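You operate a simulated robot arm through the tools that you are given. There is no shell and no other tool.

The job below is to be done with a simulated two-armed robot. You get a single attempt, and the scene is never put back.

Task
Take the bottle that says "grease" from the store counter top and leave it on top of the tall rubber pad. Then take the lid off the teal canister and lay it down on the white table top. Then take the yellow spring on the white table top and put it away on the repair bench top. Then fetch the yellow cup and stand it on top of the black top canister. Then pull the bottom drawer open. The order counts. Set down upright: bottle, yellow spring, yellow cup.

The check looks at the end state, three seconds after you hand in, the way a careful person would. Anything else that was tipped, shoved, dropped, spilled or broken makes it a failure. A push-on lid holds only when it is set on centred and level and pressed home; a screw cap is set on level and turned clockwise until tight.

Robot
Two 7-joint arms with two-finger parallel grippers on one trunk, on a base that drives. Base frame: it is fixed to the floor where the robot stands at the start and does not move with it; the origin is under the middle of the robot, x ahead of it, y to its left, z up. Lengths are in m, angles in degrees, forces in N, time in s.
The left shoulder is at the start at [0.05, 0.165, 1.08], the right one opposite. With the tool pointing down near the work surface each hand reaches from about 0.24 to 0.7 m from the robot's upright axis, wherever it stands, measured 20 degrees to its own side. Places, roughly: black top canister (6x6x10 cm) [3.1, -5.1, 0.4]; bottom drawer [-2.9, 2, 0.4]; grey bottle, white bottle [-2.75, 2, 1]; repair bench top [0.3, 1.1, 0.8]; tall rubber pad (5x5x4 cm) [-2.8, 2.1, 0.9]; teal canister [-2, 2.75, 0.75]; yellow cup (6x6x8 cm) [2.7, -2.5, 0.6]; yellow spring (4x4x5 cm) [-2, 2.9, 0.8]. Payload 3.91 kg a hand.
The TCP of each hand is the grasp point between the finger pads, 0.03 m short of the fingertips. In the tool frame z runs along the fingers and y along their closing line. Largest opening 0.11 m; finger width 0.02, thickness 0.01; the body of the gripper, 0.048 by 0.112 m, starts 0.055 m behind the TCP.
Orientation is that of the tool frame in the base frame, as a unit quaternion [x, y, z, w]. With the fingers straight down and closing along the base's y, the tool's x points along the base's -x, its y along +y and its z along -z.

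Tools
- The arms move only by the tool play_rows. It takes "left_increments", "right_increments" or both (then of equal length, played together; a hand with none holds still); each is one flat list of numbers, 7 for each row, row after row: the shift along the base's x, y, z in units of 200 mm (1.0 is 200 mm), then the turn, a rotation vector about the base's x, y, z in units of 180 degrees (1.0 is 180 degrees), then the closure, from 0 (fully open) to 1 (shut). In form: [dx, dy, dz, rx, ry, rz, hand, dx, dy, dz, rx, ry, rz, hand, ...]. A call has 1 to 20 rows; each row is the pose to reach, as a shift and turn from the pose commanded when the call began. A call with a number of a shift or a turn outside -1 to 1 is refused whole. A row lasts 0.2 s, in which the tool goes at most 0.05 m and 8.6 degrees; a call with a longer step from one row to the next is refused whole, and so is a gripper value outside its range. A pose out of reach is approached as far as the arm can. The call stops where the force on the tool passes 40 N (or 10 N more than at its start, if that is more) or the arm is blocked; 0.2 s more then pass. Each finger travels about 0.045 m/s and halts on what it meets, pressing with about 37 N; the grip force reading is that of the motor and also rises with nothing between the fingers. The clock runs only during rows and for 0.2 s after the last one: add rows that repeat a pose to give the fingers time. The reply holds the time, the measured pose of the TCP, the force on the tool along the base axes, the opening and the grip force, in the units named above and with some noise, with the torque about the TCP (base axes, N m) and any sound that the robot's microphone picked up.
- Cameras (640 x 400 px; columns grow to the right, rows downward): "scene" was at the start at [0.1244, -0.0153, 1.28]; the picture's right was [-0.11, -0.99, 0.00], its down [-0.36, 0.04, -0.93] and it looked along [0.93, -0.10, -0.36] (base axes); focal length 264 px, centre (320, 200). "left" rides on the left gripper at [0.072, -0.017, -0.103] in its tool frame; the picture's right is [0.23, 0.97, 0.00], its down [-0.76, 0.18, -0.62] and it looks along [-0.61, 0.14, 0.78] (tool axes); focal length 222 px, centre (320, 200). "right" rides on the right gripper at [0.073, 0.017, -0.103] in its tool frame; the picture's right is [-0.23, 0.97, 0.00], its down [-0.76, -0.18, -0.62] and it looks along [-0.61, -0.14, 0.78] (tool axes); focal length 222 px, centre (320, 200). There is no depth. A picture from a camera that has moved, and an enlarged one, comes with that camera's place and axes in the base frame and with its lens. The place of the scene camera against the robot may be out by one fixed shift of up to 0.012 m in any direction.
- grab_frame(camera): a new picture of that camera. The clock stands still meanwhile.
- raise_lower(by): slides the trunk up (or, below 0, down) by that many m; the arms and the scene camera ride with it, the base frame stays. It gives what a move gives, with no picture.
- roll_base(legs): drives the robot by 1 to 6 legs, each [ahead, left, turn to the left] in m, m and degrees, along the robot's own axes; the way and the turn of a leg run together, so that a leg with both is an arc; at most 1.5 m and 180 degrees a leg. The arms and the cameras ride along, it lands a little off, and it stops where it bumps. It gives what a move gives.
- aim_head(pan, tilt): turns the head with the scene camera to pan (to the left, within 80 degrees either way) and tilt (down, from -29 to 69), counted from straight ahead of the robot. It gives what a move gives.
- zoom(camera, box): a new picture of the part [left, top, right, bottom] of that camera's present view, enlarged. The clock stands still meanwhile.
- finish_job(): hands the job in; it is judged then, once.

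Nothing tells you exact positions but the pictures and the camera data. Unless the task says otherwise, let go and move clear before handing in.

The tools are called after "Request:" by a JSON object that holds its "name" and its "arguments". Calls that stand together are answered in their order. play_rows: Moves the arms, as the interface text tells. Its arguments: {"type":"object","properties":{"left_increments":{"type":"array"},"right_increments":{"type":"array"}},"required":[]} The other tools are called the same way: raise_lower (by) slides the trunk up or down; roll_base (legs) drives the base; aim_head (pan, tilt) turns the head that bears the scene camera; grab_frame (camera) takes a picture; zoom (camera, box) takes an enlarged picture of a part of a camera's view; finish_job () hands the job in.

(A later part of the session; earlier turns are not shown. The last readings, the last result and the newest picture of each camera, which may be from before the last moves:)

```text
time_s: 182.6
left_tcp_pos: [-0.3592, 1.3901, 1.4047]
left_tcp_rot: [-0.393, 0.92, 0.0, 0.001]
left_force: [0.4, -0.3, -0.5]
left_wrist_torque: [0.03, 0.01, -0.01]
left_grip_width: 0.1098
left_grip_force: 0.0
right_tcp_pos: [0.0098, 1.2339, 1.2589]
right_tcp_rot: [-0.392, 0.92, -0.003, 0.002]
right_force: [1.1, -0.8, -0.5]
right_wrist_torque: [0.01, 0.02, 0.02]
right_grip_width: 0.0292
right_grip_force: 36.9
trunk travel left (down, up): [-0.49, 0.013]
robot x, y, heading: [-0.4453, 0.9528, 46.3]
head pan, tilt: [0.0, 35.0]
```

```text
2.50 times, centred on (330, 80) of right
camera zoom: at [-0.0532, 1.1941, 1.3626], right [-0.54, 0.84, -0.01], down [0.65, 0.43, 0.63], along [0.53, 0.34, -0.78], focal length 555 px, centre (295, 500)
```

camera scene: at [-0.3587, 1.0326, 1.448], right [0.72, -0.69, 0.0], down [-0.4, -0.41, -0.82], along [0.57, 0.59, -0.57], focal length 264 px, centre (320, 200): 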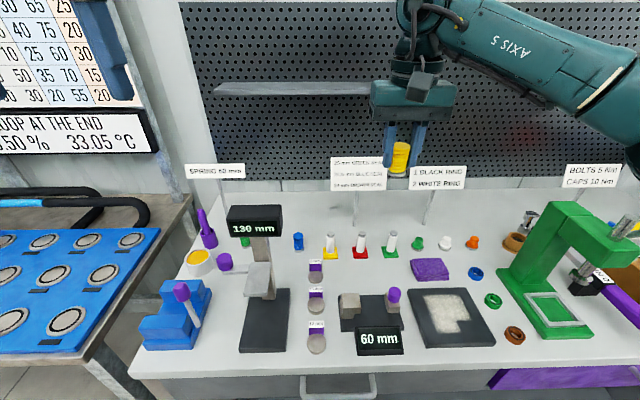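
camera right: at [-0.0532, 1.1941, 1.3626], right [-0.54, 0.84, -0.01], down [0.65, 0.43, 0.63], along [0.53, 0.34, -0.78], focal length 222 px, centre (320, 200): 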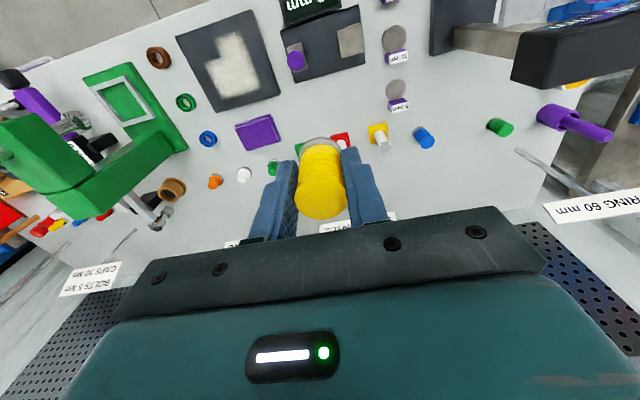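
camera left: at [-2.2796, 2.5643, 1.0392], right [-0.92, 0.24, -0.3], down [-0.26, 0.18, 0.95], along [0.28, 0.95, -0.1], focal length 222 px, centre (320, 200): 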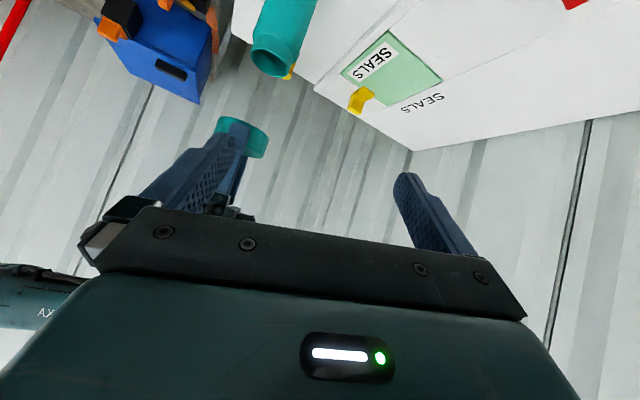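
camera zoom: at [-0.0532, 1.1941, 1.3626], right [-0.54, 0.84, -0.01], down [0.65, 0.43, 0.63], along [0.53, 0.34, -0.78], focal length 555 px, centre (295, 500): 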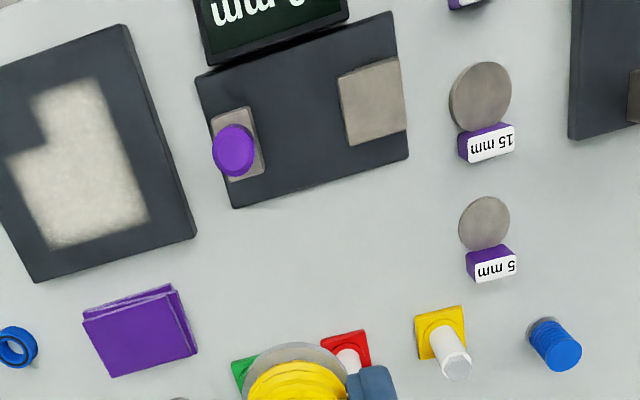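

Bench top is ≈0.86 m. Target spot (0.055, 1.279) has ≥5 cm clearance all around. Lowering the trunk and moving above it.

Request:
{"name": "raise_lower", "arguments": {"by": -0.12}}

Request:
{"name": "play_rows", "arguments": {"right_increments": [0.06, 0.06, -0.1, 0, 0, 0, 1, 0.12, 0.12, -0.25, 0, 0, 0, 1, 0.18, 0.18, -0.4, 0, 0, 0, 1, 0.226, 0.226, -0.6, 0, 0, 0, 1, 0.226, 0.226, -0.75, 0, 0, 0, 1, 0.226, 0.226, -0.75, 0, 0, 0, 1]}}

Request:
{"name": "grab_frame", "arguments": {"camera": "right"}}

Request:
{"name": "grab_frame", "arguments": {"camera": "scene"}}

```text
time_s: 184.1
left_tcp_pos: [-0.3601, 1.3895, 1.2852]
left_tcp_rot: [-0.392, 0.92, 0.001, 0.002]
left_force: [-0.7, -0.5, -0.1]
left_wrist_torque: [0.02, 0.03, 0.02]
left_grip_width: 0.11
left_grip_force: 0.0
right_tcp_pos: [0.0096, 1.2336, 1.14]
right_tcp_rot: [-0.392, 0.92, -0.002, 0.002]
right_force: [-0.9, 0.0, 0.4]
right_wrist_torque: [-0.02, -0.03, 0.01]
right_grip_width: 0.0293
right_grip_force: 37.3
trunk travel left (down, up): [-0.37, 0.133]
robot x, y, heading: [-0.4458, 0.9537, 45.9]
head pan, tilt: [0.0, 35.0]
```

```text
time_s: 185.4
left_tcp_pos: [-0.3601, 1.3891, 1.2846]
left_tcp_rot: [-0.393, 0.92, 0.001, 0.001]
left_force: [0.0, 0.0, 0.3]
left_wrist_torque: [0.0, 0.0, 0.0]
left_grip_width: 0.1102
left_grip_force: 0.1
right_tcp_pos: [0.0544, 1.2792, 0.9889]
right_tcp_rot: [-0.392, 0.92, -0.002, 0.002]
right_force: [0.4, 0.0, -0.1]
right_wrist_torque: [0.02, 0.04, 0.0]
right_grip_width: 0.029
right_grip_force: 37.0
trunk travel left (down, up): [-0.37, 0.133]
robot x, y, heading: [-0.4408, 0.9534, 45.9]
head pan, tilt: [0.0, 35.0]
```

```text
taken
camera right: at [-0.0075, 1.2394, 1.0923], right [-0.54, 0.84, -0.01], down [0.65, 0.43, 0.63], along [0.53, 0.34, -0.78], focal length 222 px, centre (320, 200)
```

right: 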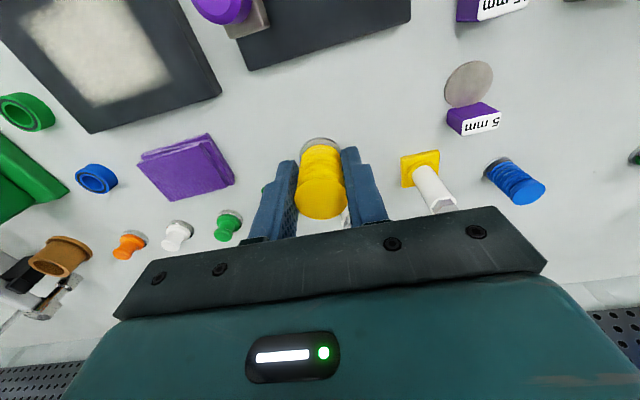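

```text
taken
camera scene: at [-0.3592, 1.0322, 1.3281], right [0.72, -0.69, 0.0], down [-0.4, -0.41, -0.82], along [0.57, 0.59, -0.57], focal length 264 px, centre (320, 200)
```

scene: 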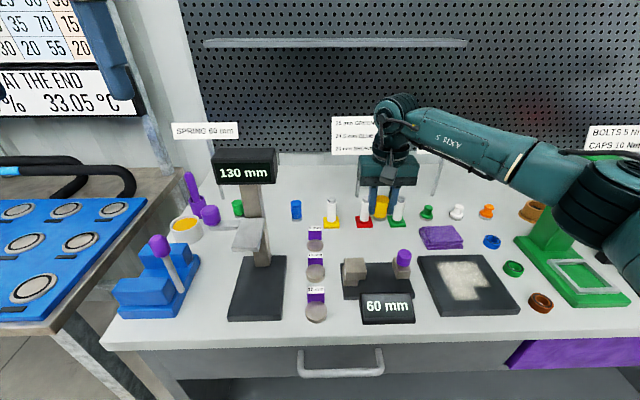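

Over the free spot. Descending to just above the bench.

Request:
{"name": "play_rows", "arguments": {"right_increments": [0, 0, -0.15, 0, 0, 0, 1, 0, 0, -0.3, 0, 0, 0, 1, 0, 0, -0.4, 0, 0, 0, 1, 0, 0, -0.4, 0, 0, 0, 1]}}

Request:
{"name": "zoom", "arguments": {"camera": "scene", "box": [290, 150, 470, 300]}}

Request:
{"name": "grab_frame", "arguments": {"camera": "right"}}

```text
time_s: 186.4
left_tcp_pos: [-0.3606, 1.3896, 1.2852]
left_tcp_rot: [-0.393, 0.92, 0.0, 0.002]
left_force: [-0.3, -0.5, 0.0]
left_wrist_torque: [0.0, 0.01, 0.02]
left_grip_width: 0.1099
left_grip_force: 0.0
right_tcp_pos: [0.0543, 1.2776, 0.9083]
right_tcp_rot: [-0.392, 0.92, -0.002, 0.003]
right_force: [0.3, 0.2, -1.0]
right_wrist_torque: [0.01, -0.02, -0.01]
right_grip_width: 0.0293
right_grip_force: 36.5
trunk travel left (down, up): [-0.37, 0.133]
robot x, y, heading: [-0.4405, 0.9519, 46.2]
head pan, tilt: [0.0, 35.0]
```

```text
2.67 times, centred on (380, 225) of scene
camera zoom: at [-0.3592, 1.0322, 1.3281], right [0.72, -0.69, 0.0], down [-0.4, -0.41, -0.82], along [0.57, 0.59, -0.57], focal length 703 px, centre (160, 133)
```

zoom: 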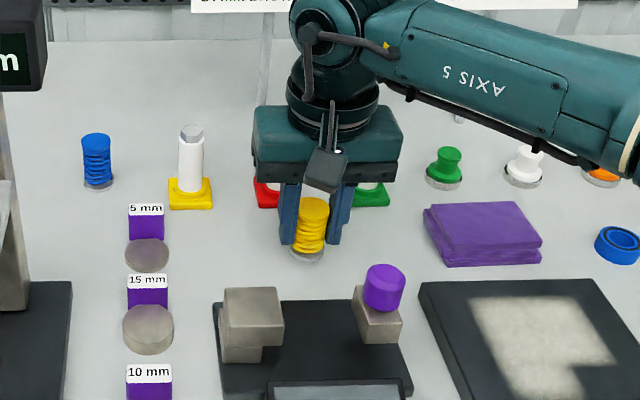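

```text
taken
camera right: at [-0.0087, 1.2387, 1.0112], right [-0.54, 0.84, -0.01], down [0.65, 0.43, 0.63], along [0.53, 0.34, -0.78], focal length 222 px, centre (320, 200)
```

right: 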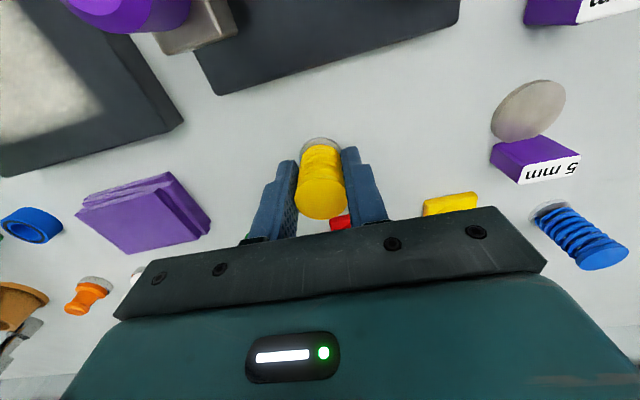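

Good clearance. Lowering slowly to contact.

Request:
{"name": "play_rows", "arguments": {"right_increments": [0, 0, -0.015, 0, 0, 0, 1, 0, 0, -0.03, 0, 0, 0, 1, 0, 0, -0.03, 0, 0, 0, 1]}}

```text
time_s: 187.2
left_tcp_pos: [-0.3613, 1.3896, 1.2846]
left_tcp_rot: [-0.394, 0.919, 0.001, 0.002]
left_force: [-0.1, -0.4, -0.3]
left_wrist_torque: [0.0, 0.04, 0.01]
left_grip_width: 0.1101
left_grip_force: 0.0
right_tcp_pos: [0.0537, 1.2789, 0.9028]
right_tcp_rot: [-0.392, 0.92, -0.004, 0.002]
right_force: [-0.2, -0.9, -0.6]
right_wrist_torque: [0.02, -0.04, 0.0]
right_grip_width: 0.0293
right_grip_force: 37.2
trunk travel left (down, up): [-0.37, 0.133]
robot x, y, heading: [-0.4416, 0.9516, 46.2]
head pan, tilt: [0.0, 35.0]
```

Request:
{"name": "play_rows", "arguments": {"right_increments": [0, 0, -0.01, 0, 0, 0, 1, 0, 0, -0.02, 0, 0, 0, 1, 0, 0, -0.02, 0, 0, 0, 1]}}

Request:
{"name": "zoom", "arguments": {"camera": "scene", "box": [340, 190, 420, 260]}}

```text
time_s: 188.1
left_tcp_pos: [-0.3604, 1.3885, 1.2846]
left_tcp_rot: [-0.393, 0.919, 0.001, 0.001]
left_force: [0.5, 0.0, 0.5]
left_wrist_torque: [-0.02, 0.02, 0.01]
left_grip_width: 0.1099
left_grip_force: 0.0
right_tcp_pos: [0.0546, 1.2789, 0.9002]
right_tcp_rot: [-0.391, 0.92, -0.003, 0.002]
right_force: [-0.7, -0.2, -0.1]
right_wrist_torque: [0.0, -0.01, 0.01]
right_grip_width: 0.0293
right_grip_force: 37.0
trunk travel left (down, up): [-0.37, 0.133]
robot x, y, heading: [-0.4428, 0.9532, 46.3]
head pan, tilt: [0.0, 35.0]
```

```text
5.71 times, centred on (380, 225) of scene
camera zoom: at [-0.3591, 1.0322, 1.3281], right [0.72, -0.69, 0.0], down [-0.4, -0.41, -0.82], along [0.57, 0.59, -0.57], focal length 1507 px, centre (-23, 57)
```

zoom: 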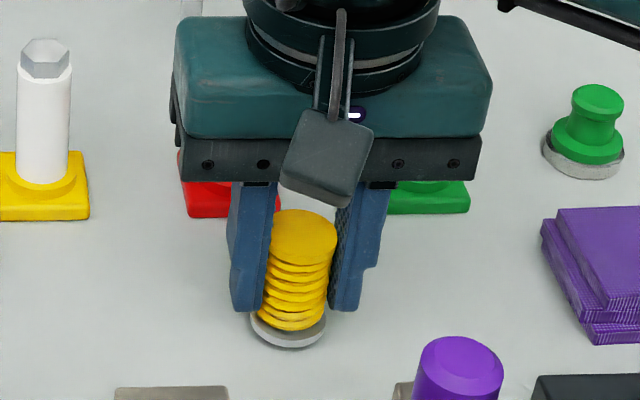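

Nearly touching; continuing in 1 mm steps.

Request:
{"name": "play_rows", "arguments": {"right_increments": [0, 0, -0.005, 0, 0, 0, 1, 0, 0, -0.01, 0, 0, 0, 1, 0, 0, -0.01, 0, 0, 0, 1]}}

```text
time_s: 188.8
left_tcp_pos: [-0.3605, 1.3888, 1.2845]
left_tcp_rot: [-0.393, 0.919, 0.001, 0.002]
left_force: [-0.4, 1.2, 0.5]
left_wrist_torque: [0.01, 0.01, 0.02]
left_grip_width: 0.1101
left_grip_force: 0.1
right_tcp_pos: [0.0551, 1.2791, 0.8972]
right_tcp_rot: [-0.392, 0.92, -0.003, 0.002]
right_force: [0.2, -1.3, 0.4]
right_wrist_torque: [-0.04, -0.01, 0.02]
right_grip_width: 0.029
right_grip_force: 36.7
trunk travel left (down, up): [-0.37, 0.133]
robot x, y, heading: [-0.4424, 0.9532, 46.2]
head pan, tilt: [0.0, 35.0]
```

Request:
{"name": "play_rows", "arguments": {"right_increments": [0, 0, -0.005, 0, 0, 0, 1, 0, 0, -0.01, 0, 0, 0, 1, 0, 0, -0.015, 0, 0, 0, 1]}}

Request:
{"name": "zoom", "arguments": {"camera": "scene", "box": [340, 190, 420, 260]}}

```text
time_s: 189.7
left_tcp_pos: [-0.3605, 1.3891, 1.2856]
left_tcp_rot: [-0.393, 0.919, 0.001, 0.001]
left_force: [0.1, 1.2, 0.6]
left_wrist_torque: [-0.01, -0.01, 0.0]
left_grip_width: 0.11
left_grip_force: 0.0
right_tcp_pos: [0.0539, 1.2793, 0.8956]
right_tcp_rot: [-0.392, 0.92, -0.003, 0.003]
right_force: [0.1, 0.2, -0.4]
right_wrist_torque: [0.01, 0.01, 0.03]
right_grip_width: 0.0289
right_grip_force: 37.3
trunk travel left (down, up): [-0.37, 0.133]
robot x, y, heading: [-0.4445, 0.9539, 46.1]
head pan, tilt: [0.0, 35.0]
```

```text
5.71 times, centred on (380, 225) of scene
camera zoom: at [-0.3591, 1.0322, 1.3281], right [0.72, -0.69, 0.0], down [-0.4, -0.41, -0.82], along [0.57, 0.59, -0.57], focal length 1507 px, centre (-23, 57)
```

zoom: 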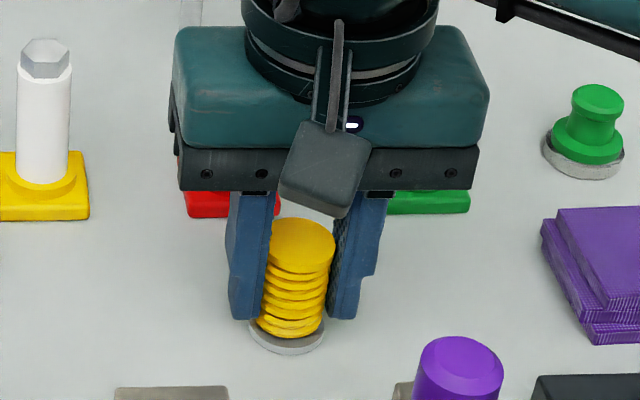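

Still no contact force. Continuing down in small steps.

Request:
{"name": "play_rows", "arguments": {"right_increments": [0, 0, -0.01, 0, 0, 0, 1, 0, 0, -0.02, 0, 0, 0, 1, 0, 0, -0.02, 0, 0, 0, 1]}}

Request:
{"name": "play_rows", "arguments": {"right_increments": [0, 0, -0.005, 0, 0, 0, 1, 0, 0, -0.01, 0, 0, 0, 1, 0, 0, -0.01, 0, 0, 0, 1]}}

```text
time_s: 190.4
left_tcp_pos: [-0.3595, 1.3871, 1.285]
left_tcp_rot: [-0.393, 0.92, 0.0, 0.003]
left_force: [0.7, 0.1, 1.3]
left_wrist_torque: [-0.04, -0.01, 0.03]
left_grip_width: 0.1102
left_grip_force: 0.1
right_tcp_pos: [0.054, 1.2782, 0.893]
right_tcp_rot: [-0.391, 0.92, -0.001, 0.003]
right_force: [1.9, -0.4, 13.3]
right_wrist_torque: [0.0, 0.02, 0.01]
right_grip_width: 0.0289
right_grip_force: 37.0
trunk travel left (down, up): [-0.37, 0.133]
robot x, y, heading: [-0.4396, 0.9515, 46.1]
head pan, tilt: [0.0, 35.0]
```

```text
time_s: 191.2
left_tcp_pos: [-0.3608, 1.3881, 1.2857]
left_tcp_rot: [-0.392, 0.92, 0.0, 0.002]
left_force: [-0.2, -0.7, -0.2]
left_wrist_torque: [0.0, -0.02, 0.0]
left_grip_width: 0.11
left_grip_force: 0.0
right_tcp_pos: [0.0544, 1.2791, 0.8925]
right_tcp_rot: [-0.391, 0.92, -0.001, 0.005]
right_force: [5.2, 2.0, 25.9]
right_wrist_torque: [0.12, -0.09, -0.03]
right_grip_width: 0.0289
right_grip_force: 36.9
trunk travel left (down, up): [-0.37, 0.133]
robot x, y, heading: [-0.441, 0.9523, 46.3]
head pan, tilt: [0.0, 35.0]
```

Contact. Relieving pressure, opening a little, and rising.

Request:
{"name": "play_rows", "arguments": {"right_increments": [0, 0, 0.012, 0, 0, 0, 1, 0, 0, 0.018, 0, 0, 0, 1, 0, 0, 0.018, 0, 0, 0, 0.65, 0, 0, 0.018, 0, 0, 0, 0.5, 0, 0, 0.018, 0, 0, 0, 0.45, 0, 0, 0.018, 0, 0, 0, 0.45]}}

Request:
{"name": "zoom", "arguments": {"camera": "scene", "box": [340, 190, 420, 260]}}

Request:
{"name": "grab_frame", "arguments": {"camera": "right"}}

```text
time_s: 192.7
left_tcp_pos: [-0.3599, 1.3895, 1.2848]
left_tcp_rot: [-0.393, 0.919, 0.001, 0.001]
left_force: [0.9, 0.1, 0.0]
left_wrist_torque: [0.01, -0.01, 0.04]
left_grip_width: 0.1101
left_grip_force: 0.0
right_tcp_pos: [0.0543, 1.2786, 0.8934]
right_tcp_rot: [-0.391, 0.92, -0.003, 0.002]
right_force: [-0.1, -0.2, -0.6]
right_wrist_torque: [-0.02, 0.04, -0.01]
right_grip_width: 0.0606
right_grip_force: 0.0
trunk travel left (down, up): [-0.37, 0.133]
robot x, y, heading: [-0.4434, 0.9531, 46.2]
head pan, tilt: [0.0, 35.0]
```

```text
5.71 times, centred on (380, 225) of scene
camera zoom: at [-0.3591, 1.0322, 1.328], right [0.72, -0.69, 0.0], down [-0.4, -0.41, -0.82], along [0.57, 0.59, -0.57], focal length 1507 px, centre (-23, 57)
```

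zoom: 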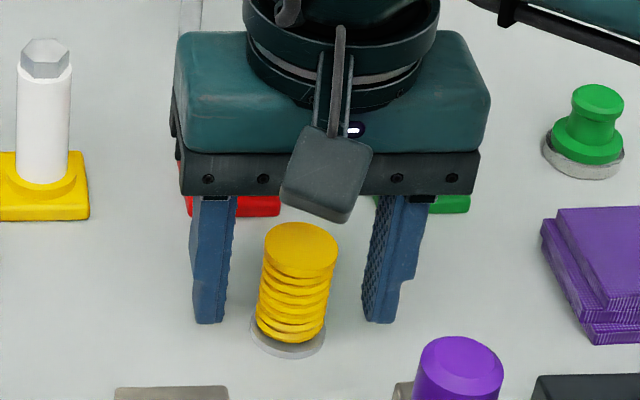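

```text
taken
camera right: at [-0.0082, 1.2387, 0.9952], right [-0.54, 0.84, -0.01], down [0.65, 0.43, 0.63], along [0.53, 0.34, -0.78], focal length 222 px, centre (320, 200)
```

right: 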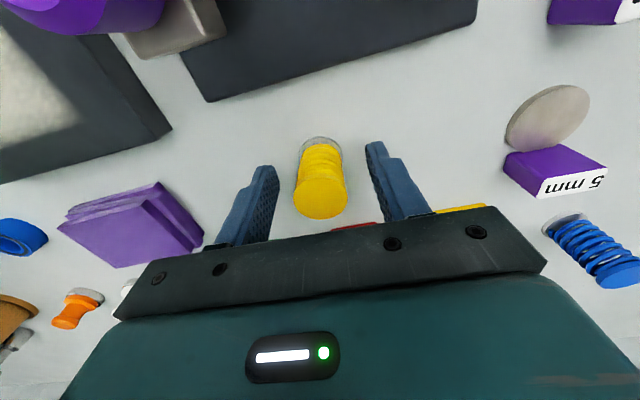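

The spring stands upright on the bench. Rising straight up.

Request:
{"name": "play_rows", "arguments": {"right_increments": [0, 0, 0.1, 0, 0, 0, 0.45, 0, 0, 0.3, 0, 0, 0, 0.45, 0, 0, 0.5, 0, 0, 0, 0.45, 0, 0, 0.7, 0, 0, 0, 0.45, 0, 0, 0.9, 0, 0, 0, 0.45, -0.05, -0.05, 1.0, 0, 0, 0, 0.4, -0.2, -0.2, 1.0, 0, 0, 0, 0.2, -0.35, -0.35, 1.0, 0, 0, 0, 0]}}

Request:
{"name": "raise_lower", "arguments": {"by": 0.12}}

Request:
{"name": "grab_frame", "arguments": {"camera": "scene"}}

```text
time_s: 194.4
left_tcp_pos: [-0.3604, 1.3887, 1.2854]
left_tcp_rot: [-0.393, 0.919, 0.001, 0.001]
left_force: [0.5, 0.3, -1.0]
left_wrist_torque: [0.02, -0.02, -0.04]
left_grip_width: 0.11
left_grip_force: 0.2
right_tcp_pos: [-0.0158, 1.2109, 1.0932]
right_tcp_rot: [-0.391, 0.92, -0.003, 0.002]
right_force: [-1.0, 0.0, -0.2]
right_wrist_torque: [-0.02, -0.01, 0.01]
right_grip_width: 0.1101
right_grip_force: 0.0
trunk travel left (down, up): [-0.37, 0.133]
robot x, y, heading: [-0.4454, 0.9506, 46.3]
head pan, tilt: [0.0, 35.0]
```

```text
time_s: 195.9
left_tcp_pos: [-0.3611, 1.3888, 1.4046]
left_tcp_rot: [-0.393, 0.92, -0.001, 0.002]
left_force: [-0.5, -0.2, 0.2]
left_wrist_torque: [-0.03, -0.02, 0.03]
left_grip_width: 0.11
left_grip_force: 0.1
right_tcp_pos: [-0.0163, 1.2115, 1.2128]
right_tcp_rot: [-0.391, 0.92, -0.002, 0.002]
right_force: [-0.3, -0.1, -0.3]
right_wrist_torque: [0.01, 0.02, -0.04]
right_grip_width: 0.1104
right_grip_force: 0.0
trunk travel left (down, up): [-0.49, 0.013]
robot x, y, heading: [-0.4451, 0.9509, 46.1]
head pan, tilt: [0.0, 35.0]
```

```text
taken
camera scene: at [-0.359, 1.0324, 1.448], right [0.72, -0.69, 0.0], down [-0.4, -0.41, -0.82], along [0.57, 0.59, -0.57], focal length 264 px, centre (320, 200)
```

scene: 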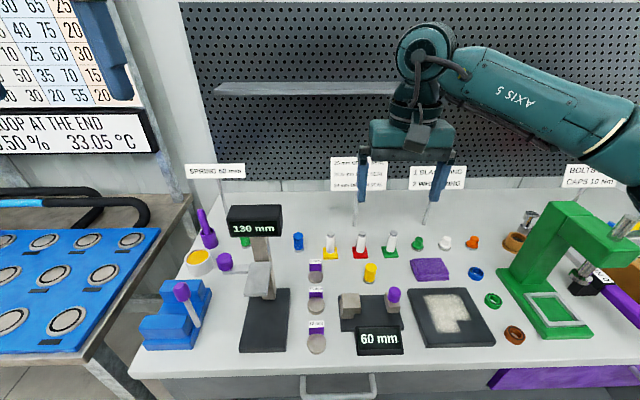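

Spring placed. Next is the yellow cup in the neighbouring room. Backing off, turning right, and driving toward the doorway.

Request:
{"name": "roll_base", "arguments": {"legs": [[-0.25, 0, 0], [0, 0, -90], [0.95, 0, 0]]}}

Request:
{"name": "aim_head", "arguments": {"pan": 0, "tilt": 15}}

Request:
{"name": "grab_frame", "arguments": {"camera": "scene"}}

Request:
{"name": "aim_head", "arguments": {"pan": -45, "tilt": 15}}

Request:
{"name": "grab_frame", "arguments": {"camera": "scene"}}

```text
time_s: 206.1
left_tcp_pos: [0.5205, 0.0556, 1.4043]
left_tcp_rot: [0.364, 0.931, 0.0, 0.002]
left_force: [-0.9, 0.4, -0.5]
left_wrist_torque: [0.01, 0.01, -0.02]
left_grip_width: 0.1102
left_grip_force: 0.0
right_tcp_pos: [0.3501, -0.292, 1.2137]
right_tcp_rot: [0.364, 0.931, -0.004, 0.0]
right_force: [0.4, 0.0, 0.0]
right_wrist_torque: [-0.01, 0.01, -0.01]
right_grip_width: 0.1099
right_grip_force: 0.1
trunk travel left (down, up): [-0.49, 0.013]
robot x, y, heading: [0.0812, 0.1306, -42.5]
head pan, tilt: [0.0, 35.0]
```

```text
time_s: 206.9
left_tcp_pos: [0.5207, 0.0542, 1.4045]
left_tcp_rot: [0.364, 0.931, -0.002, 0.001]
left_force: [0.3, 0.3, -0.5]
left_wrist_torque: [0.01, 0.03, 0.02]
left_grip_width: 0.11
left_grip_force: 0.0
right_tcp_pos: [0.3487, -0.2935, 1.2125]
right_tcp_rot: [0.365, 0.931, -0.003, 0.0]
right_force: [-0.2, 0.0, -0.2]
right_wrist_torque: [-0.01, 0.01, 0.01]
right_grip_width: 0.1099
right_grip_force: 0.0
trunk travel left (down, up): [-0.49, 0.013]
robot x, y, heading: [0.084, 0.1304, -43.0]
head pan, tilt: [0.0, 15.0]
```

```text
taken
camera scene: at [0.1755, 0.0414, 1.48], right [-0.68, -0.73, 0.0], down [-0.19, 0.18, -0.97], along [0.71, -0.66, -0.26], focal length 264 px, centre (320, 200)
```

scene: 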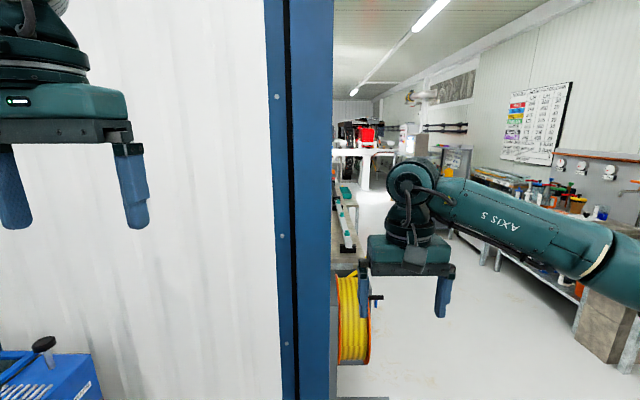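

```text
time_s: 208.1
left_tcp_pos: [0.5203, 0.055, 1.4048]
left_tcp_rot: [0.364, 0.931, 0.0, 0.001]
left_force: [0.3, 0.5, 0.1]
left_wrist_torque: [0.0, -0.03, 0.02]
left_grip_width: 0.1098
left_grip_force: 0.1
right_tcp_pos: [0.3498, -0.2928, 1.2126]
right_tcp_rot: [0.365, 0.931, -0.003, -0.001]
right_force: [-0.6, 0.1, -0.2]
right_wrist_torque: [-0.01, -0.02, -0.03]
right_grip_width: 0.1099
right_grip_force: 0.1
trunk travel left (down, up): [-0.49, 0.013]
robot x, y, heading: [0.0817, 0.1315, -42.7]
head pan, tilt: [-45.0, 15.0]
```

```text
taken
camera scene: at [0.1107, 0.0114, 1.4801], right [-1.0, -0.04, 0.0], down [-0.01, 0.26, -0.97], along [0.04, -0.97, -0.26], focal length 264 px, centre (320, 200)
```

scene: 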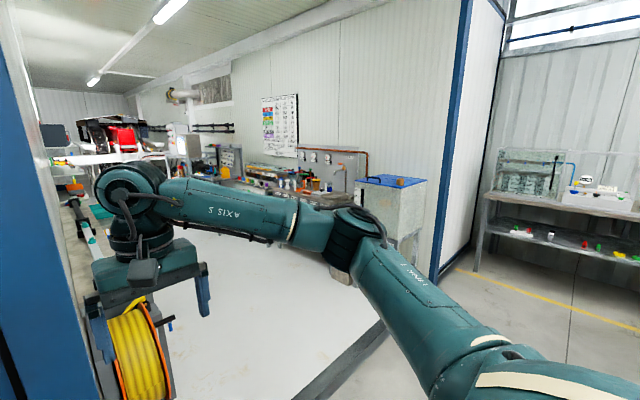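

The corridor beyond the doorway is clear; the left bench and hose reel stick out, so I'll strafe right 0.75 m then drive through.

Request:
{"name": "roll_base", "arguments": {"legs": [[0, -0.8, 0], [1.2, 0, 0], [1.0, 0, 0]]}}

Request:
{"name": "aim_head", "arguments": {"pan": 0, "tilt": 25}}

Request:
{"name": "grab_frame", "arguments": {"camera": "scene"}}

Request:
{"name": "aim_head", "arguments": {"pan": 50, "tilt": 30}}

Request:
{"name": "grab_frame", "arguments": {"camera": "scene"}}

```text
time_s: 226.0
left_tcp_pos: [1.5838, -2.0371, 1.4052]
left_tcp_rot: [0.366, 0.931, 0.0, 0.002]
left_force: [1.1, -0.1, -0.4]
left_wrist_torque: [-0.01, -0.01, 0.01]
left_grip_width: 0.11
left_grip_force: 0.0
right_tcp_pos: [1.4117, -2.3846, 1.2135]
right_tcp_rot: [0.367, 0.93, -0.004, -0.001]
right_force: [0.3, -0.6, 0.2]
right_wrist_torque: [-0.04, 0.02, -0.02]
right_grip_width: 0.1099
right_grip_force: 0.1
trunk travel left (down, up): [-0.49, 0.013]
robot x, y, heading: [1.1486, -1.9577, -42.7]
head pan, tilt: [-45.0, 15.0]
```

```text
time_s: 227.1
left_tcp_pos: [1.5831, -2.0356, 1.4048]
left_tcp_rot: [0.366, 0.931, -0.002, 0.002]
left_force: [1.1, -0.2, -0.4]
left_wrist_torque: [0.02, -0.01, -0.01]
left_grip_width: 0.1103
left_grip_force: 0.1
right_tcp_pos: [1.4122, -2.3846, 1.2133]
right_tcp_rot: [0.367, 0.93, -0.003, -0.001]
right_force: [-0.3, -0.5, 0.9]
right_wrist_torque: [0.03, 0.03, -0.01]
right_grip_width: 0.1098
right_grip_force: 0.1
trunk travel left (down, up): [-0.49, 0.013]
robot x, y, heading: [1.1471, -1.9614, -42.9]
head pan, tilt: [0.0, 25.0]
```

```text
taken
camera scene: at [1.2374, -2.0483, 1.4638], right [-0.68, -0.73, 0.0], down [-0.31, 0.29, -0.91], along [0.66, -0.62, -0.42], focal length 264 px, centre (320, 200)
```

scene: 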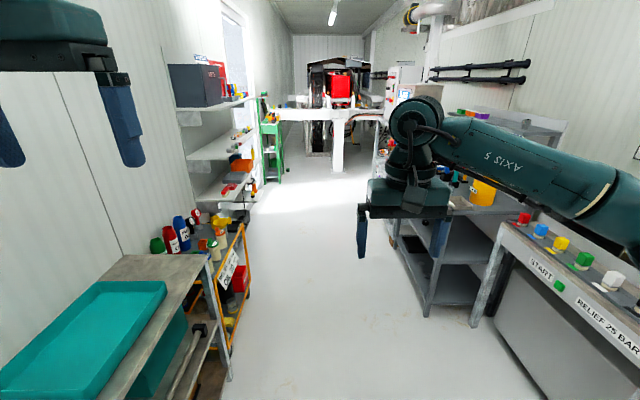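

```text
time_s: 228.3
left_tcp_pos: [1.5826, -2.0364, 1.4054]
left_tcp_rot: [0.365, 0.931, 0.0, 0.002]
left_force: [0.3, -0.3, -0.5]
left_wrist_torque: [-0.02, 0.0, 0.01]
left_grip_width: 0.1099
left_grip_force: 0.2
right_tcp_pos: [1.4097, -2.3845, 1.2122]
right_tcp_rot: [0.367, 0.93, -0.003, -0.001]
right_force: [-0.7, 0.3, 0.9]
right_wrist_torque: [-0.01, -0.02, 0.01]
right_grip_width: 0.11
right_grip_force: 0.0
trunk travel left (down, up): [-0.49, 0.013]
robot x, y, heading: [1.1506, -1.9622, -42.9]
head pan, tilt: [50.0, 30.0]
```

```text
taken
camera scene: at [1.2598, -1.9745, 1.4559], right [0.12, -0.99, 0.0], down [-0.5, -0.06, -0.87], along [0.86, 0.11, -0.5], focal length 264 px, centre (320, 200)
```

scene: 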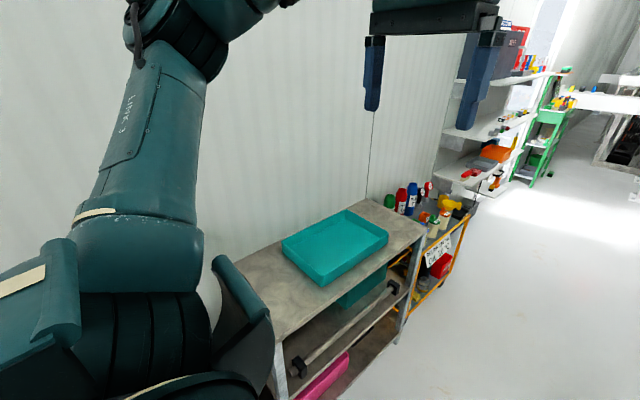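

I'm in the corridor: left bench with teal tray, then an orange trolley with bottles, then white wall shelves. Zooming to find the yellow cup.

Request:
{"name": "zoom", "arguments": {"camera": "scene", "box": [340, 60, 600, 320]}}

Request:
{"name": "aim_head", "arguments": {"pan": 15, "tilt": 25}}

Request:
{"name": "zoom", "arguments": {"camera": "scene", "box": [200, 60, 420, 280]}}

```text
1.54 times, centred on (470, 190) of scene
camera zoom: at [1.2598, -1.9745, 1.4559], right [0.12, -0.99, 0.0], down [-0.5, -0.06, -0.87], along [0.86, 0.11, -0.5], focal length 406 px, centre (89, 215)
```

zoom: 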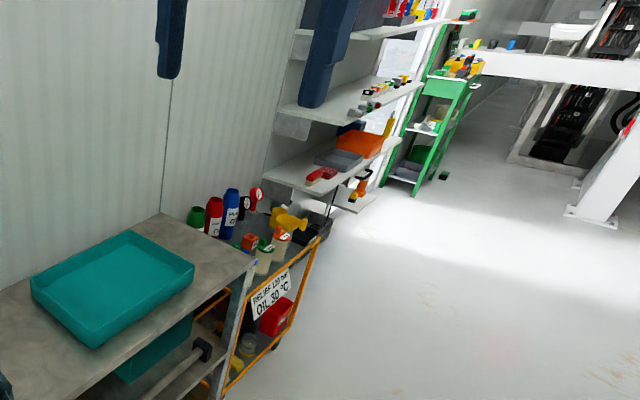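

```text
time_s: 229.3
left_tcp_pos: [1.5824, -2.0366, 1.4057]
left_tcp_rot: [0.366, 0.931, -0.001, 0.001]
left_force: [0.1, -0.7, 0.4]
left_wrist_torque: [-0.01, 0.03, -0.02]
left_grip_width: 0.1102
left_grip_force: 0.0
right_tcp_pos: [1.4113, -2.3846, 1.2126]
right_tcp_rot: [0.367, 0.93, -0.004, 0.0]
right_force: [0.9, -0.5, -0.1]
right_wrist_torque: [-0.01, 0.02, 0.01]
right_grip_width: 0.11
right_grip_force: 0.1
trunk travel left (down, up): [-0.49, 0.013]
robot x, y, heading: [1.1454, -1.9577, -43.0]
head pan, tilt: [15.0, 25.0]
```

```text
1.82 times, centred on (310, 170) of scene
camera zoom: at [1.2515, -2.0286, 1.4638], right [-0.47, -0.88, 0.0], down [-0.37, 0.2, -0.91], along [0.8, -0.42, -0.42], focal length 480 px, centre (338, 254)
```

zoom: 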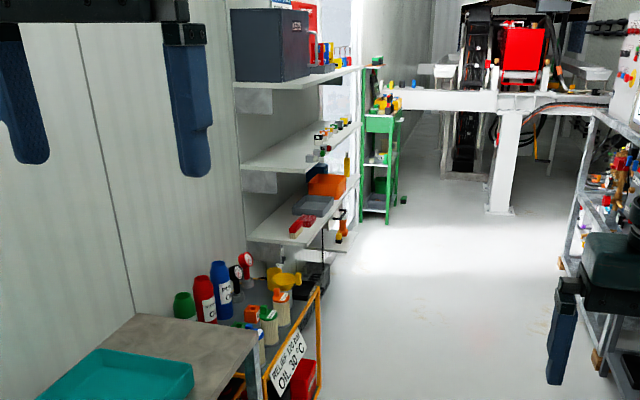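

The yellow cup seems to be on the orange trolley (projected location matches). Driving 1.35 m further, then turning left to face it.

Request:
{"name": "roll_base", "arguments": {"legs": [[1.35, 0, 0], [0, 0, 88]]}}

Request:
{"name": "aim_head", "arguments": {"pan": 0, "tilt": 40}}

Request:
{"name": "grab_frame", "arguments": {"camera": "scene"}}

```text
time_s: 239.8
left_tcp_pos: [2.217, -2.437, 1.405]
left_tcp_rot: [-0.391, 0.921, -0.001, 0.002]
left_force: [-0.4, 0.5, 0.0]
left_wrist_torque: [0.0, 0.0, -0.01]
left_grip_width: 0.1097
left_grip_force: 0.0
right_tcp_pos: [2.5621, -2.6159, 1.2133]
right_tcp_rot: [-0.39, 0.921, -0.003, 0.003]
right_force: [0.4, -0.4, 0.3]
right_wrist_torque: [0.0, -0.03, 0.0]
right_grip_width: 0.1103
right_grip_force: 0.0
trunk travel left (down, up): [-0.49, 0.013]
robot x, y, heading: [2.1304, -2.8717, 46.0]
head pan, tilt: [15.0, 25.0]
```

```text
time_s: 240.5
left_tcp_pos: [2.2178, -2.4371, 1.4054]
left_tcp_rot: [-0.391, 0.921, -0.001, 0.002]
left_force: [-0.2, 0.7, 0.2]
left_wrist_torque: [0.03, 0.03, -0.02]
left_grip_width: 0.11
left_grip_force: 0.0
right_tcp_pos: [2.5618, -2.6159, 1.2122]
right_tcp_rot: [-0.389, 0.921, -0.003, 0.002]
right_force: [0.2, 0.5, 0.2]
right_wrist_torque: [0.02, -0.02, -0.03]
right_grip_width: 0.1101
right_grip_force: 0.0
trunk travel left (down, up): [-0.49, 0.013]
robot x, y, heading: [2.1352, -2.8711, 46.1]
head pan, tilt: [0.0, 40.0]
```

```text
taken
camera scene: at [2.2154, -2.7959, 1.4406], right [0.72, -0.69, 0.0], down [-0.45, -0.46, -0.77], along [0.53, 0.55, -0.64], focal length 264 px, centre (320, 200)
```

scene: 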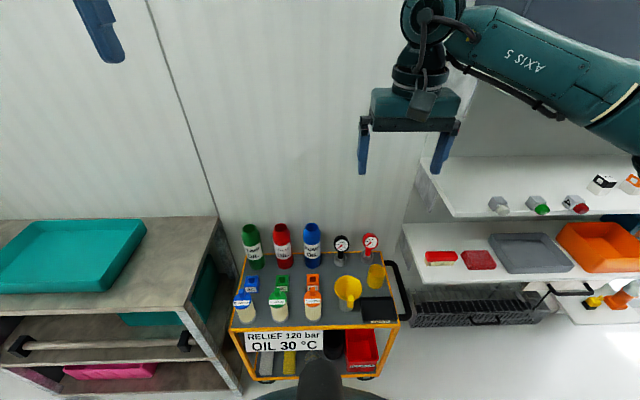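

Request:
{"name": "zoom", "arguments": {"camera": "scene", "box": [220, 210, 420, 350]}}

Request:
{"name": "grab_frame", "arguments": {"camera": "right"}}

```text
2.86 times, centred on (320, 280) of scene
camera zoom: at [2.2154, -2.7959, 1.4406], right [0.72, -0.69, 0.0], down [-0.45, -0.46, -0.77], along [0.53, 0.55, -0.64], focal length 754 px, centre (320, -29)
```

zoom: 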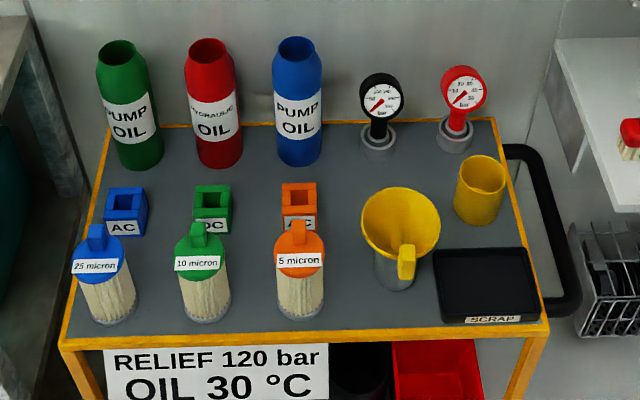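

```text
taken
camera right: at [2.4988, -2.6559, 1.3155], right [-0.54, 0.84, -0.01], down [0.65, 0.43, 0.63], along [0.53, 0.34, -0.78], focal length 222 px, centre (320, 200)
```

right: 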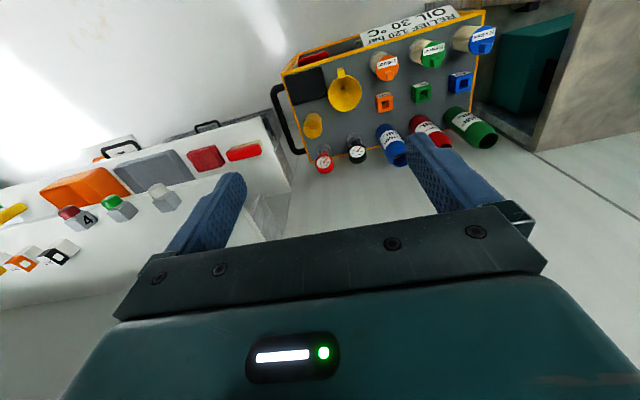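

The yellow cup is the beaker on the trolley's right rear, next to the funnel. Zooming the wrist view to triangulate.

Request:
{"name": "zoom", "arguments": {"camera": "right", "box": [260, 50, 400, 180]}}

Request:
{"name": "zoom", "arguments": {"camera": "scene", "box": [330, 230, 420, 330]}}

```text
3.08 times, centred on (330, 115) of right
camera zoom: at [2.4988, -2.6559, 1.3155], right [-0.54, 0.84, -0.01], down [0.65, 0.43, 0.63], along [0.53, 0.34, -0.78], focal length 684 px, centre (289, 462)
```

zoom: 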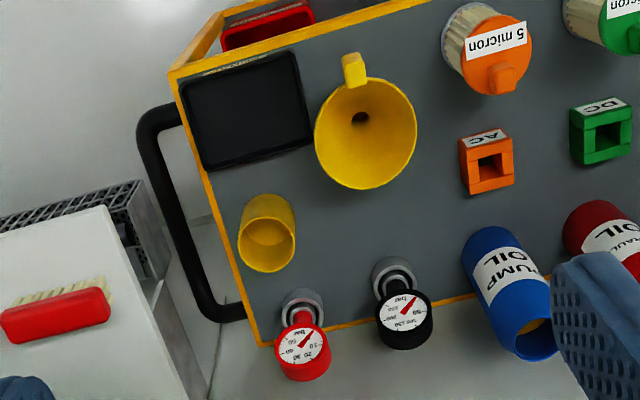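

```text
4.00 times, centred on (375, 280) of scene
camera zoom: at [2.2154, -2.7959, 1.4406], right [0.72, -0.69, 0.0], down [-0.45, -0.46, -0.77], along [0.53, 0.55, -0.64], focal length 1055 px, centre (100, -120)
```

zoom: 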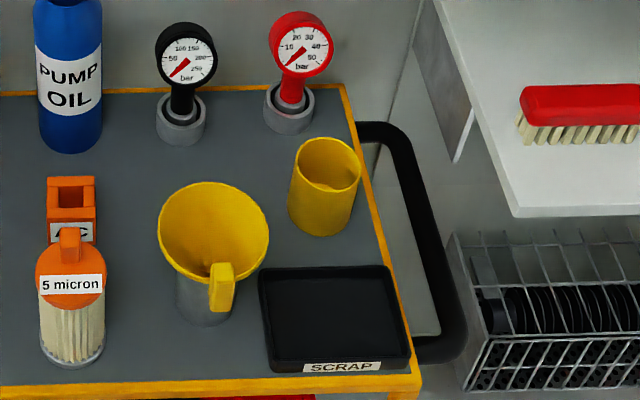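

Cup axis ≈(2.709, -2.548), rim z≈0.70, trolley top ≈0.625. Moving in slightly, placing the right hand above the cup, then lowering the trunk.

Request:
{"name": "roll_base", "arguments": {"legs": [[0.08, 0.03, 0]]}}

Request:
{"name": "play_rows", "arguments": {"right_increments": [0.2, -0.02, 0, 0, 0, 0, 0, 0.4, -0.04, 0, 0, 0, 0, 0, 0.55, -0.05, 0, 0, 0, 0, 0]}}

Request:
{"name": "raise_lower", "arguments": {"by": -0.28}}

Request:
{"name": "grab_frame", "arguments": {"camera": "right"}}

Request:
{"name": "grab_frame", "arguments": {"camera": "scene"}}

```text
time_s: 241.6
left_tcp_pos: [2.2505, -2.3584, 1.4058]
left_tcp_rot: [-0.392, 0.92, 0.0, 0.002]
left_force: [0.6, -0.6, 0.1]
left_wrist_torque: [-0.02, -0.01, -0.02]
left_grip_width: 0.11
left_grip_force: 0.1
right_tcp_pos: [2.596, -2.5383, 1.2134]
right_tcp_rot: [-0.39, 0.921, -0.002, 0.002]
right_force: [0.3, -0.1, 0.1]
right_wrist_torque: [-0.02, -0.01, 0.01]
right_grip_width: 0.11
right_grip_force: 0.1
trunk travel left (down, up): [-0.49, 0.013]
robot x, y, heading: [2.1653, -2.7976, 45.8]
head pan, tilt: [0.0, 40.0]
```

```text
time_s: 242.4
left_tcp_pos: [2.2511, -2.3598, 1.4059]
left_tcp_rot: [-0.392, 0.92, 0.0, 0.001]
left_force: [0.1, 0.3, 0.5]
left_wrist_torque: [-0.03, 0.01, 0.01]
left_grip_width: 0.11
left_grip_force: 0.2
right_tcp_pos: [2.7037, -2.5491, 1.2125]
right_tcp_rot: [-0.391, 0.92, -0.002, 0.002]
right_force: [0.3, 0.1, -1.1]
right_wrist_torque: [-0.01, 0.01, 0.03]
right_grip_width: 0.1097
right_grip_force: 0.1
trunk travel left (down, up): [-0.49, 0.013]
robot x, y, heading: [2.169, -2.7992, 46.1]
head pan, tilt: [0.0, 40.0]
```

```text
time_s: 245.2
left_tcp_pos: [2.2505, -2.3586, 1.126]
left_tcp_rot: [-0.392, 0.92, 0.0, 0.003]
left_force: [-0.6, 0.9, 1.0]
left_wrist_torque: [-0.01, -0.02, -0.03]
left_grip_width: 0.1102
left_grip_force: 0.1
right_tcp_pos: [2.7021, -2.5496, 0.9331]
right_tcp_rot: [-0.391, 0.92, -0.003, 0.003]
right_force: [0.1, -0.5, -0.1]
right_wrist_torque: [0.02, 0.02, -0.03]
right_grip_width: 0.1099
right_grip_force: 0.0
trunk travel left (down, up): [-0.21, 0.293]
robot x, y, heading: [2.165, -2.797, 46.2]
head pan, tilt: [0.0, 40.0]
```

```text
taken
camera right: at [2.6397, -2.5886, 1.036], right [-0.54, 0.84, -0.01], down [0.65, 0.43, 0.63], along [0.53, 0.34, -0.78], focal length 222 px, centre (320, 200)
```

right: 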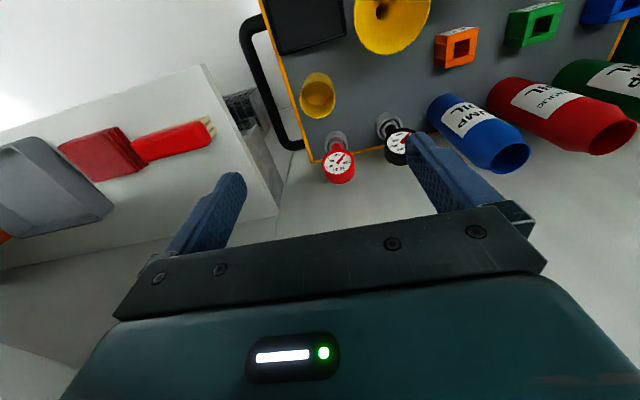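

```text
taken
camera scene: at [2.2488, -2.7185, 1.1605], right [0.72, -0.69, 0.0], down [-0.45, -0.46, -0.77], along [0.53, 0.55, -0.64], focal length 264 px, centre (320, 200)
```

scene: 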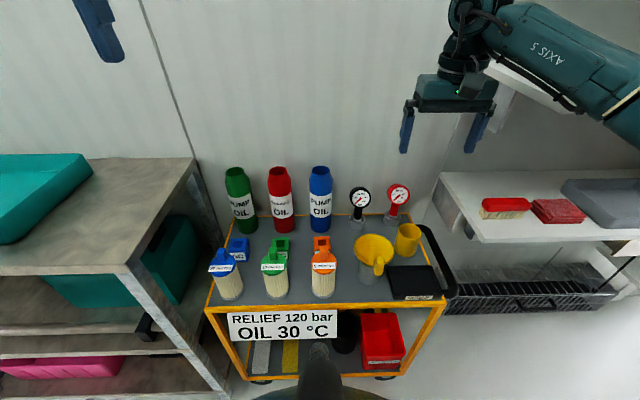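

I want to make sure the forearm clears the upper white shelf on the right; zooming there.

Request:
{"name": "zoom", "arguments": {"camera": "scene", "box": [380, 0, 640, 260]}}

Request:
{"name": "aim_head", "arguments": {"pan": -45, "tilt": 20}}

Request:
{"name": "grab_frame", "arguments": {"camera": "scene"}}

```text
1.54 times, centred on (510, 130) of scene
camera zoom: at [2.2488, -2.7185, 1.1605], right [0.72, -0.69, 0.0], down [-0.45, -0.46, -0.77], along [0.53, 0.55, -0.64], focal length 406 px, centre (28, 308)
```

zoom: 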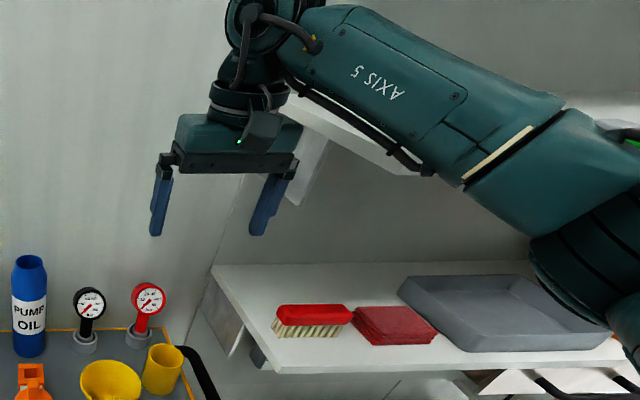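

```text
time_s: 246.4
left_tcp_pos: [2.2507, -2.3601, 1.1268]
left_tcp_rot: [-0.391, 0.92, 0.0, 0.002]
left_force: [-0.5, 0.6, 0.1]
left_wrist_torque: [0.05, 0.02, -0.03]
left_grip_width: 0.1099
left_grip_force: 0.0
right_tcp_pos: [2.7027, -2.5489, 0.9327]
right_tcp_rot: [-0.391, 0.92, -0.003, 0.003]
right_force: [0.1, -0.5, 0.6]
right_wrist_torque: [0.0, 0.02, 0.0]
right_grip_width: 0.1098
right_grip_force: 0.0
trunk travel left (down, up): [-0.21, 0.293]
robot x, y, heading: [2.1686, -2.7946, 46.2]
head pan, tilt: [-45.0, 20.0]
```

```text
taken
camera scene: at [2.283, -2.7779, 1.1919], right [0.02, -1.0, 0.0], down [-0.34, -0.01, -0.94], along [0.94, 0.02, -0.34], focal length 264 px, centre (320, 200)
```

scene: 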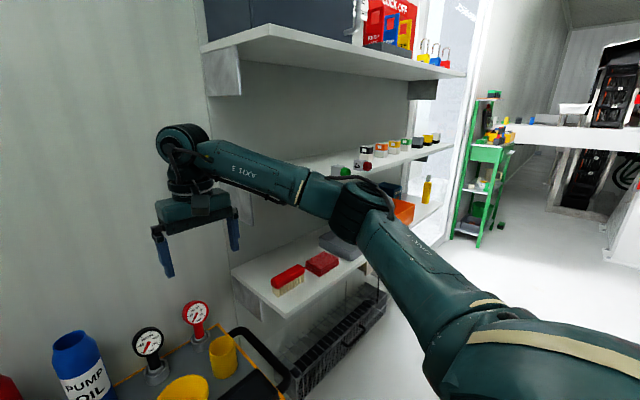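

The forearm would pass within ~5 cm of the shelf corner. I'll shift the base left and rotate it right by 16° so the elbow stays clear.

Request:
{"name": "roll_base", "arguments": {"legs": [[0.03, 0.14, -16]]}}

Request:
{"name": "aim_head", "arguments": {"pan": -25, "tilt": 38}}

Request:
{"name": "grab_frame", "arguments": {"camera": "scene"}}

Request:
{"name": "grab_frame", "arguments": {"camera": "right"}}

```text
time_s: 248.2
left_tcp_pos: [2.3064, -2.2737, 1.1254]
left_tcp_rot: [-0.258, 0.966, 0.0, 0.002]
left_force: [0.5, -0.8, -0.6]
left_wrist_torque: [0.0, -0.01, 0.01]
left_grip_width: 0.1098
left_grip_force: 0.1
right_tcp_pos: [2.6888, -2.5812, 0.9329]
right_tcp_rot: [-0.257, 0.966, -0.003, 0.002]
right_force: [0.3, -0.2, 0.7]
right_wrist_torque: [0.01, 0.01, 0.01]
right_grip_width: 0.11
right_grip_force: 0.0
trunk travel left (down, up): [-0.21, 0.293]
robot x, y, heading: [2.1037, -2.6674, 29.7]
head pan, tilt: [-45.0, 20.0]
```

```text
time_s: 249.1
left_tcp_pos: [2.3076, -2.2741, 1.1254]
left_tcp_rot: [-0.258, 0.966, 0.0, 0.003]
left_force: [-0.5, 0.2, -0.1]
left_wrist_torque: [-0.01, 0.03, 0.01]
left_grip_width: 0.1101
left_grip_force: 0.0
right_tcp_pos: [2.689, -2.5809, 0.9319]
right_tcp_rot: [-0.257, 0.966, -0.004, 0.001]
right_force: [-0.7, 0.0, 0.3]
right_wrist_torque: [-0.01, 0.0, 0.0]
right_grip_width: 0.1101
right_grip_force: 0.0
trunk travel left (down, up): [-0.21, 0.293]
robot x, y, heading: [2.1023, -2.6684, 29.7]
head pan, tilt: [-25.0, 38.0]
```

```text
taken
camera scene: at [2.2193, -2.6516, 1.1636], right [0.08, -1.0, 0.0], down [-0.61, -0.05, -0.79], along [0.79, 0.07, -0.62], focal length 264 px, centre (320, 200)
```

scene: 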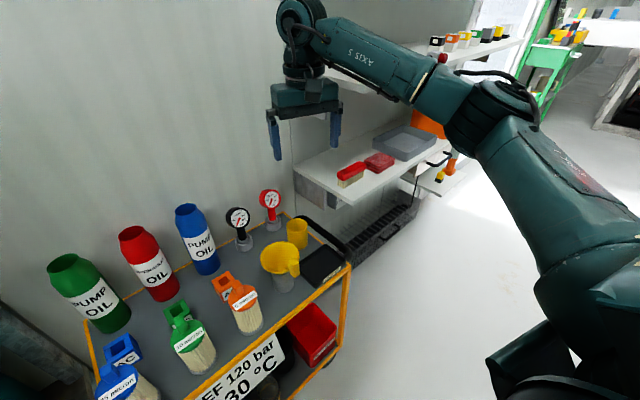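

```text
taken
camera right: at [2.6172, -2.6017, 1.0359], right [-0.29, 0.96, -0.01], down [0.75, 0.23, 0.63], along [0.6, 0.17, -0.78], focal length 222 px, centre (320, 200)
```

right: 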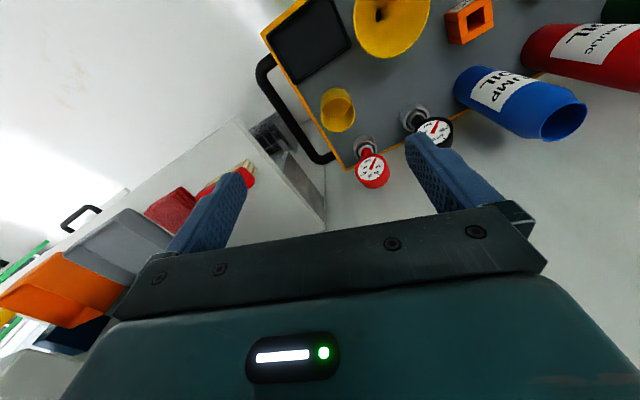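

The elbow is now well clear of the shelves. Refining the cup's position.

Request:
{"name": "zoom", "arguments": {"camera": "scene", "box": [240, 180, 360, 300]}}

Request:
{"name": "zoom", "arguments": {"camera": "right", "box": [290, 60, 410, 190]}}

```text
3.33 times, centred on (300, 240) of scene
camera zoom: at [2.2193, -2.6516, 1.1636], right [0.08, -1.0, 0.0], down [-0.61, -0.05, -0.79], along [0.79, 0.07, -0.62], focal length 879 px, centre (387, 67)
```

zoom: 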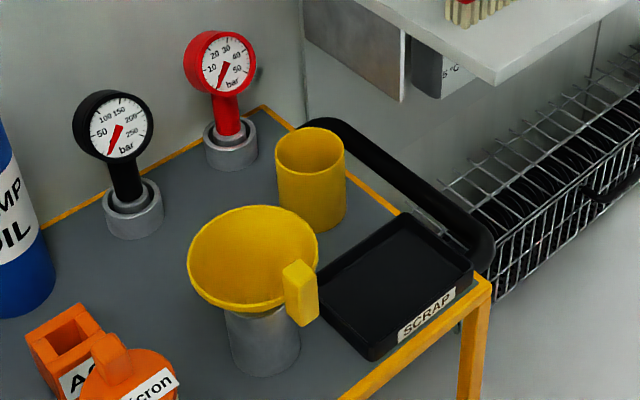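

```text
3.08 times, centred on (350, 125) of right
camera zoom: at [2.6172, -2.6017, 1.0359], right [-0.29, 0.96, -0.01], down [0.75, 0.23, 0.63], along [0.6, 0.17, -0.78], focal length 684 px, centre (228, 431)
```

zoom: 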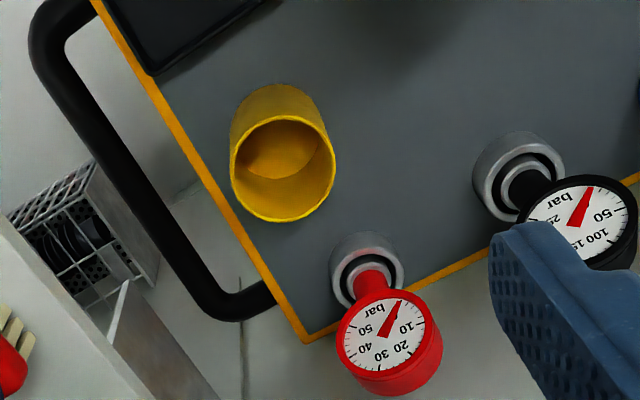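

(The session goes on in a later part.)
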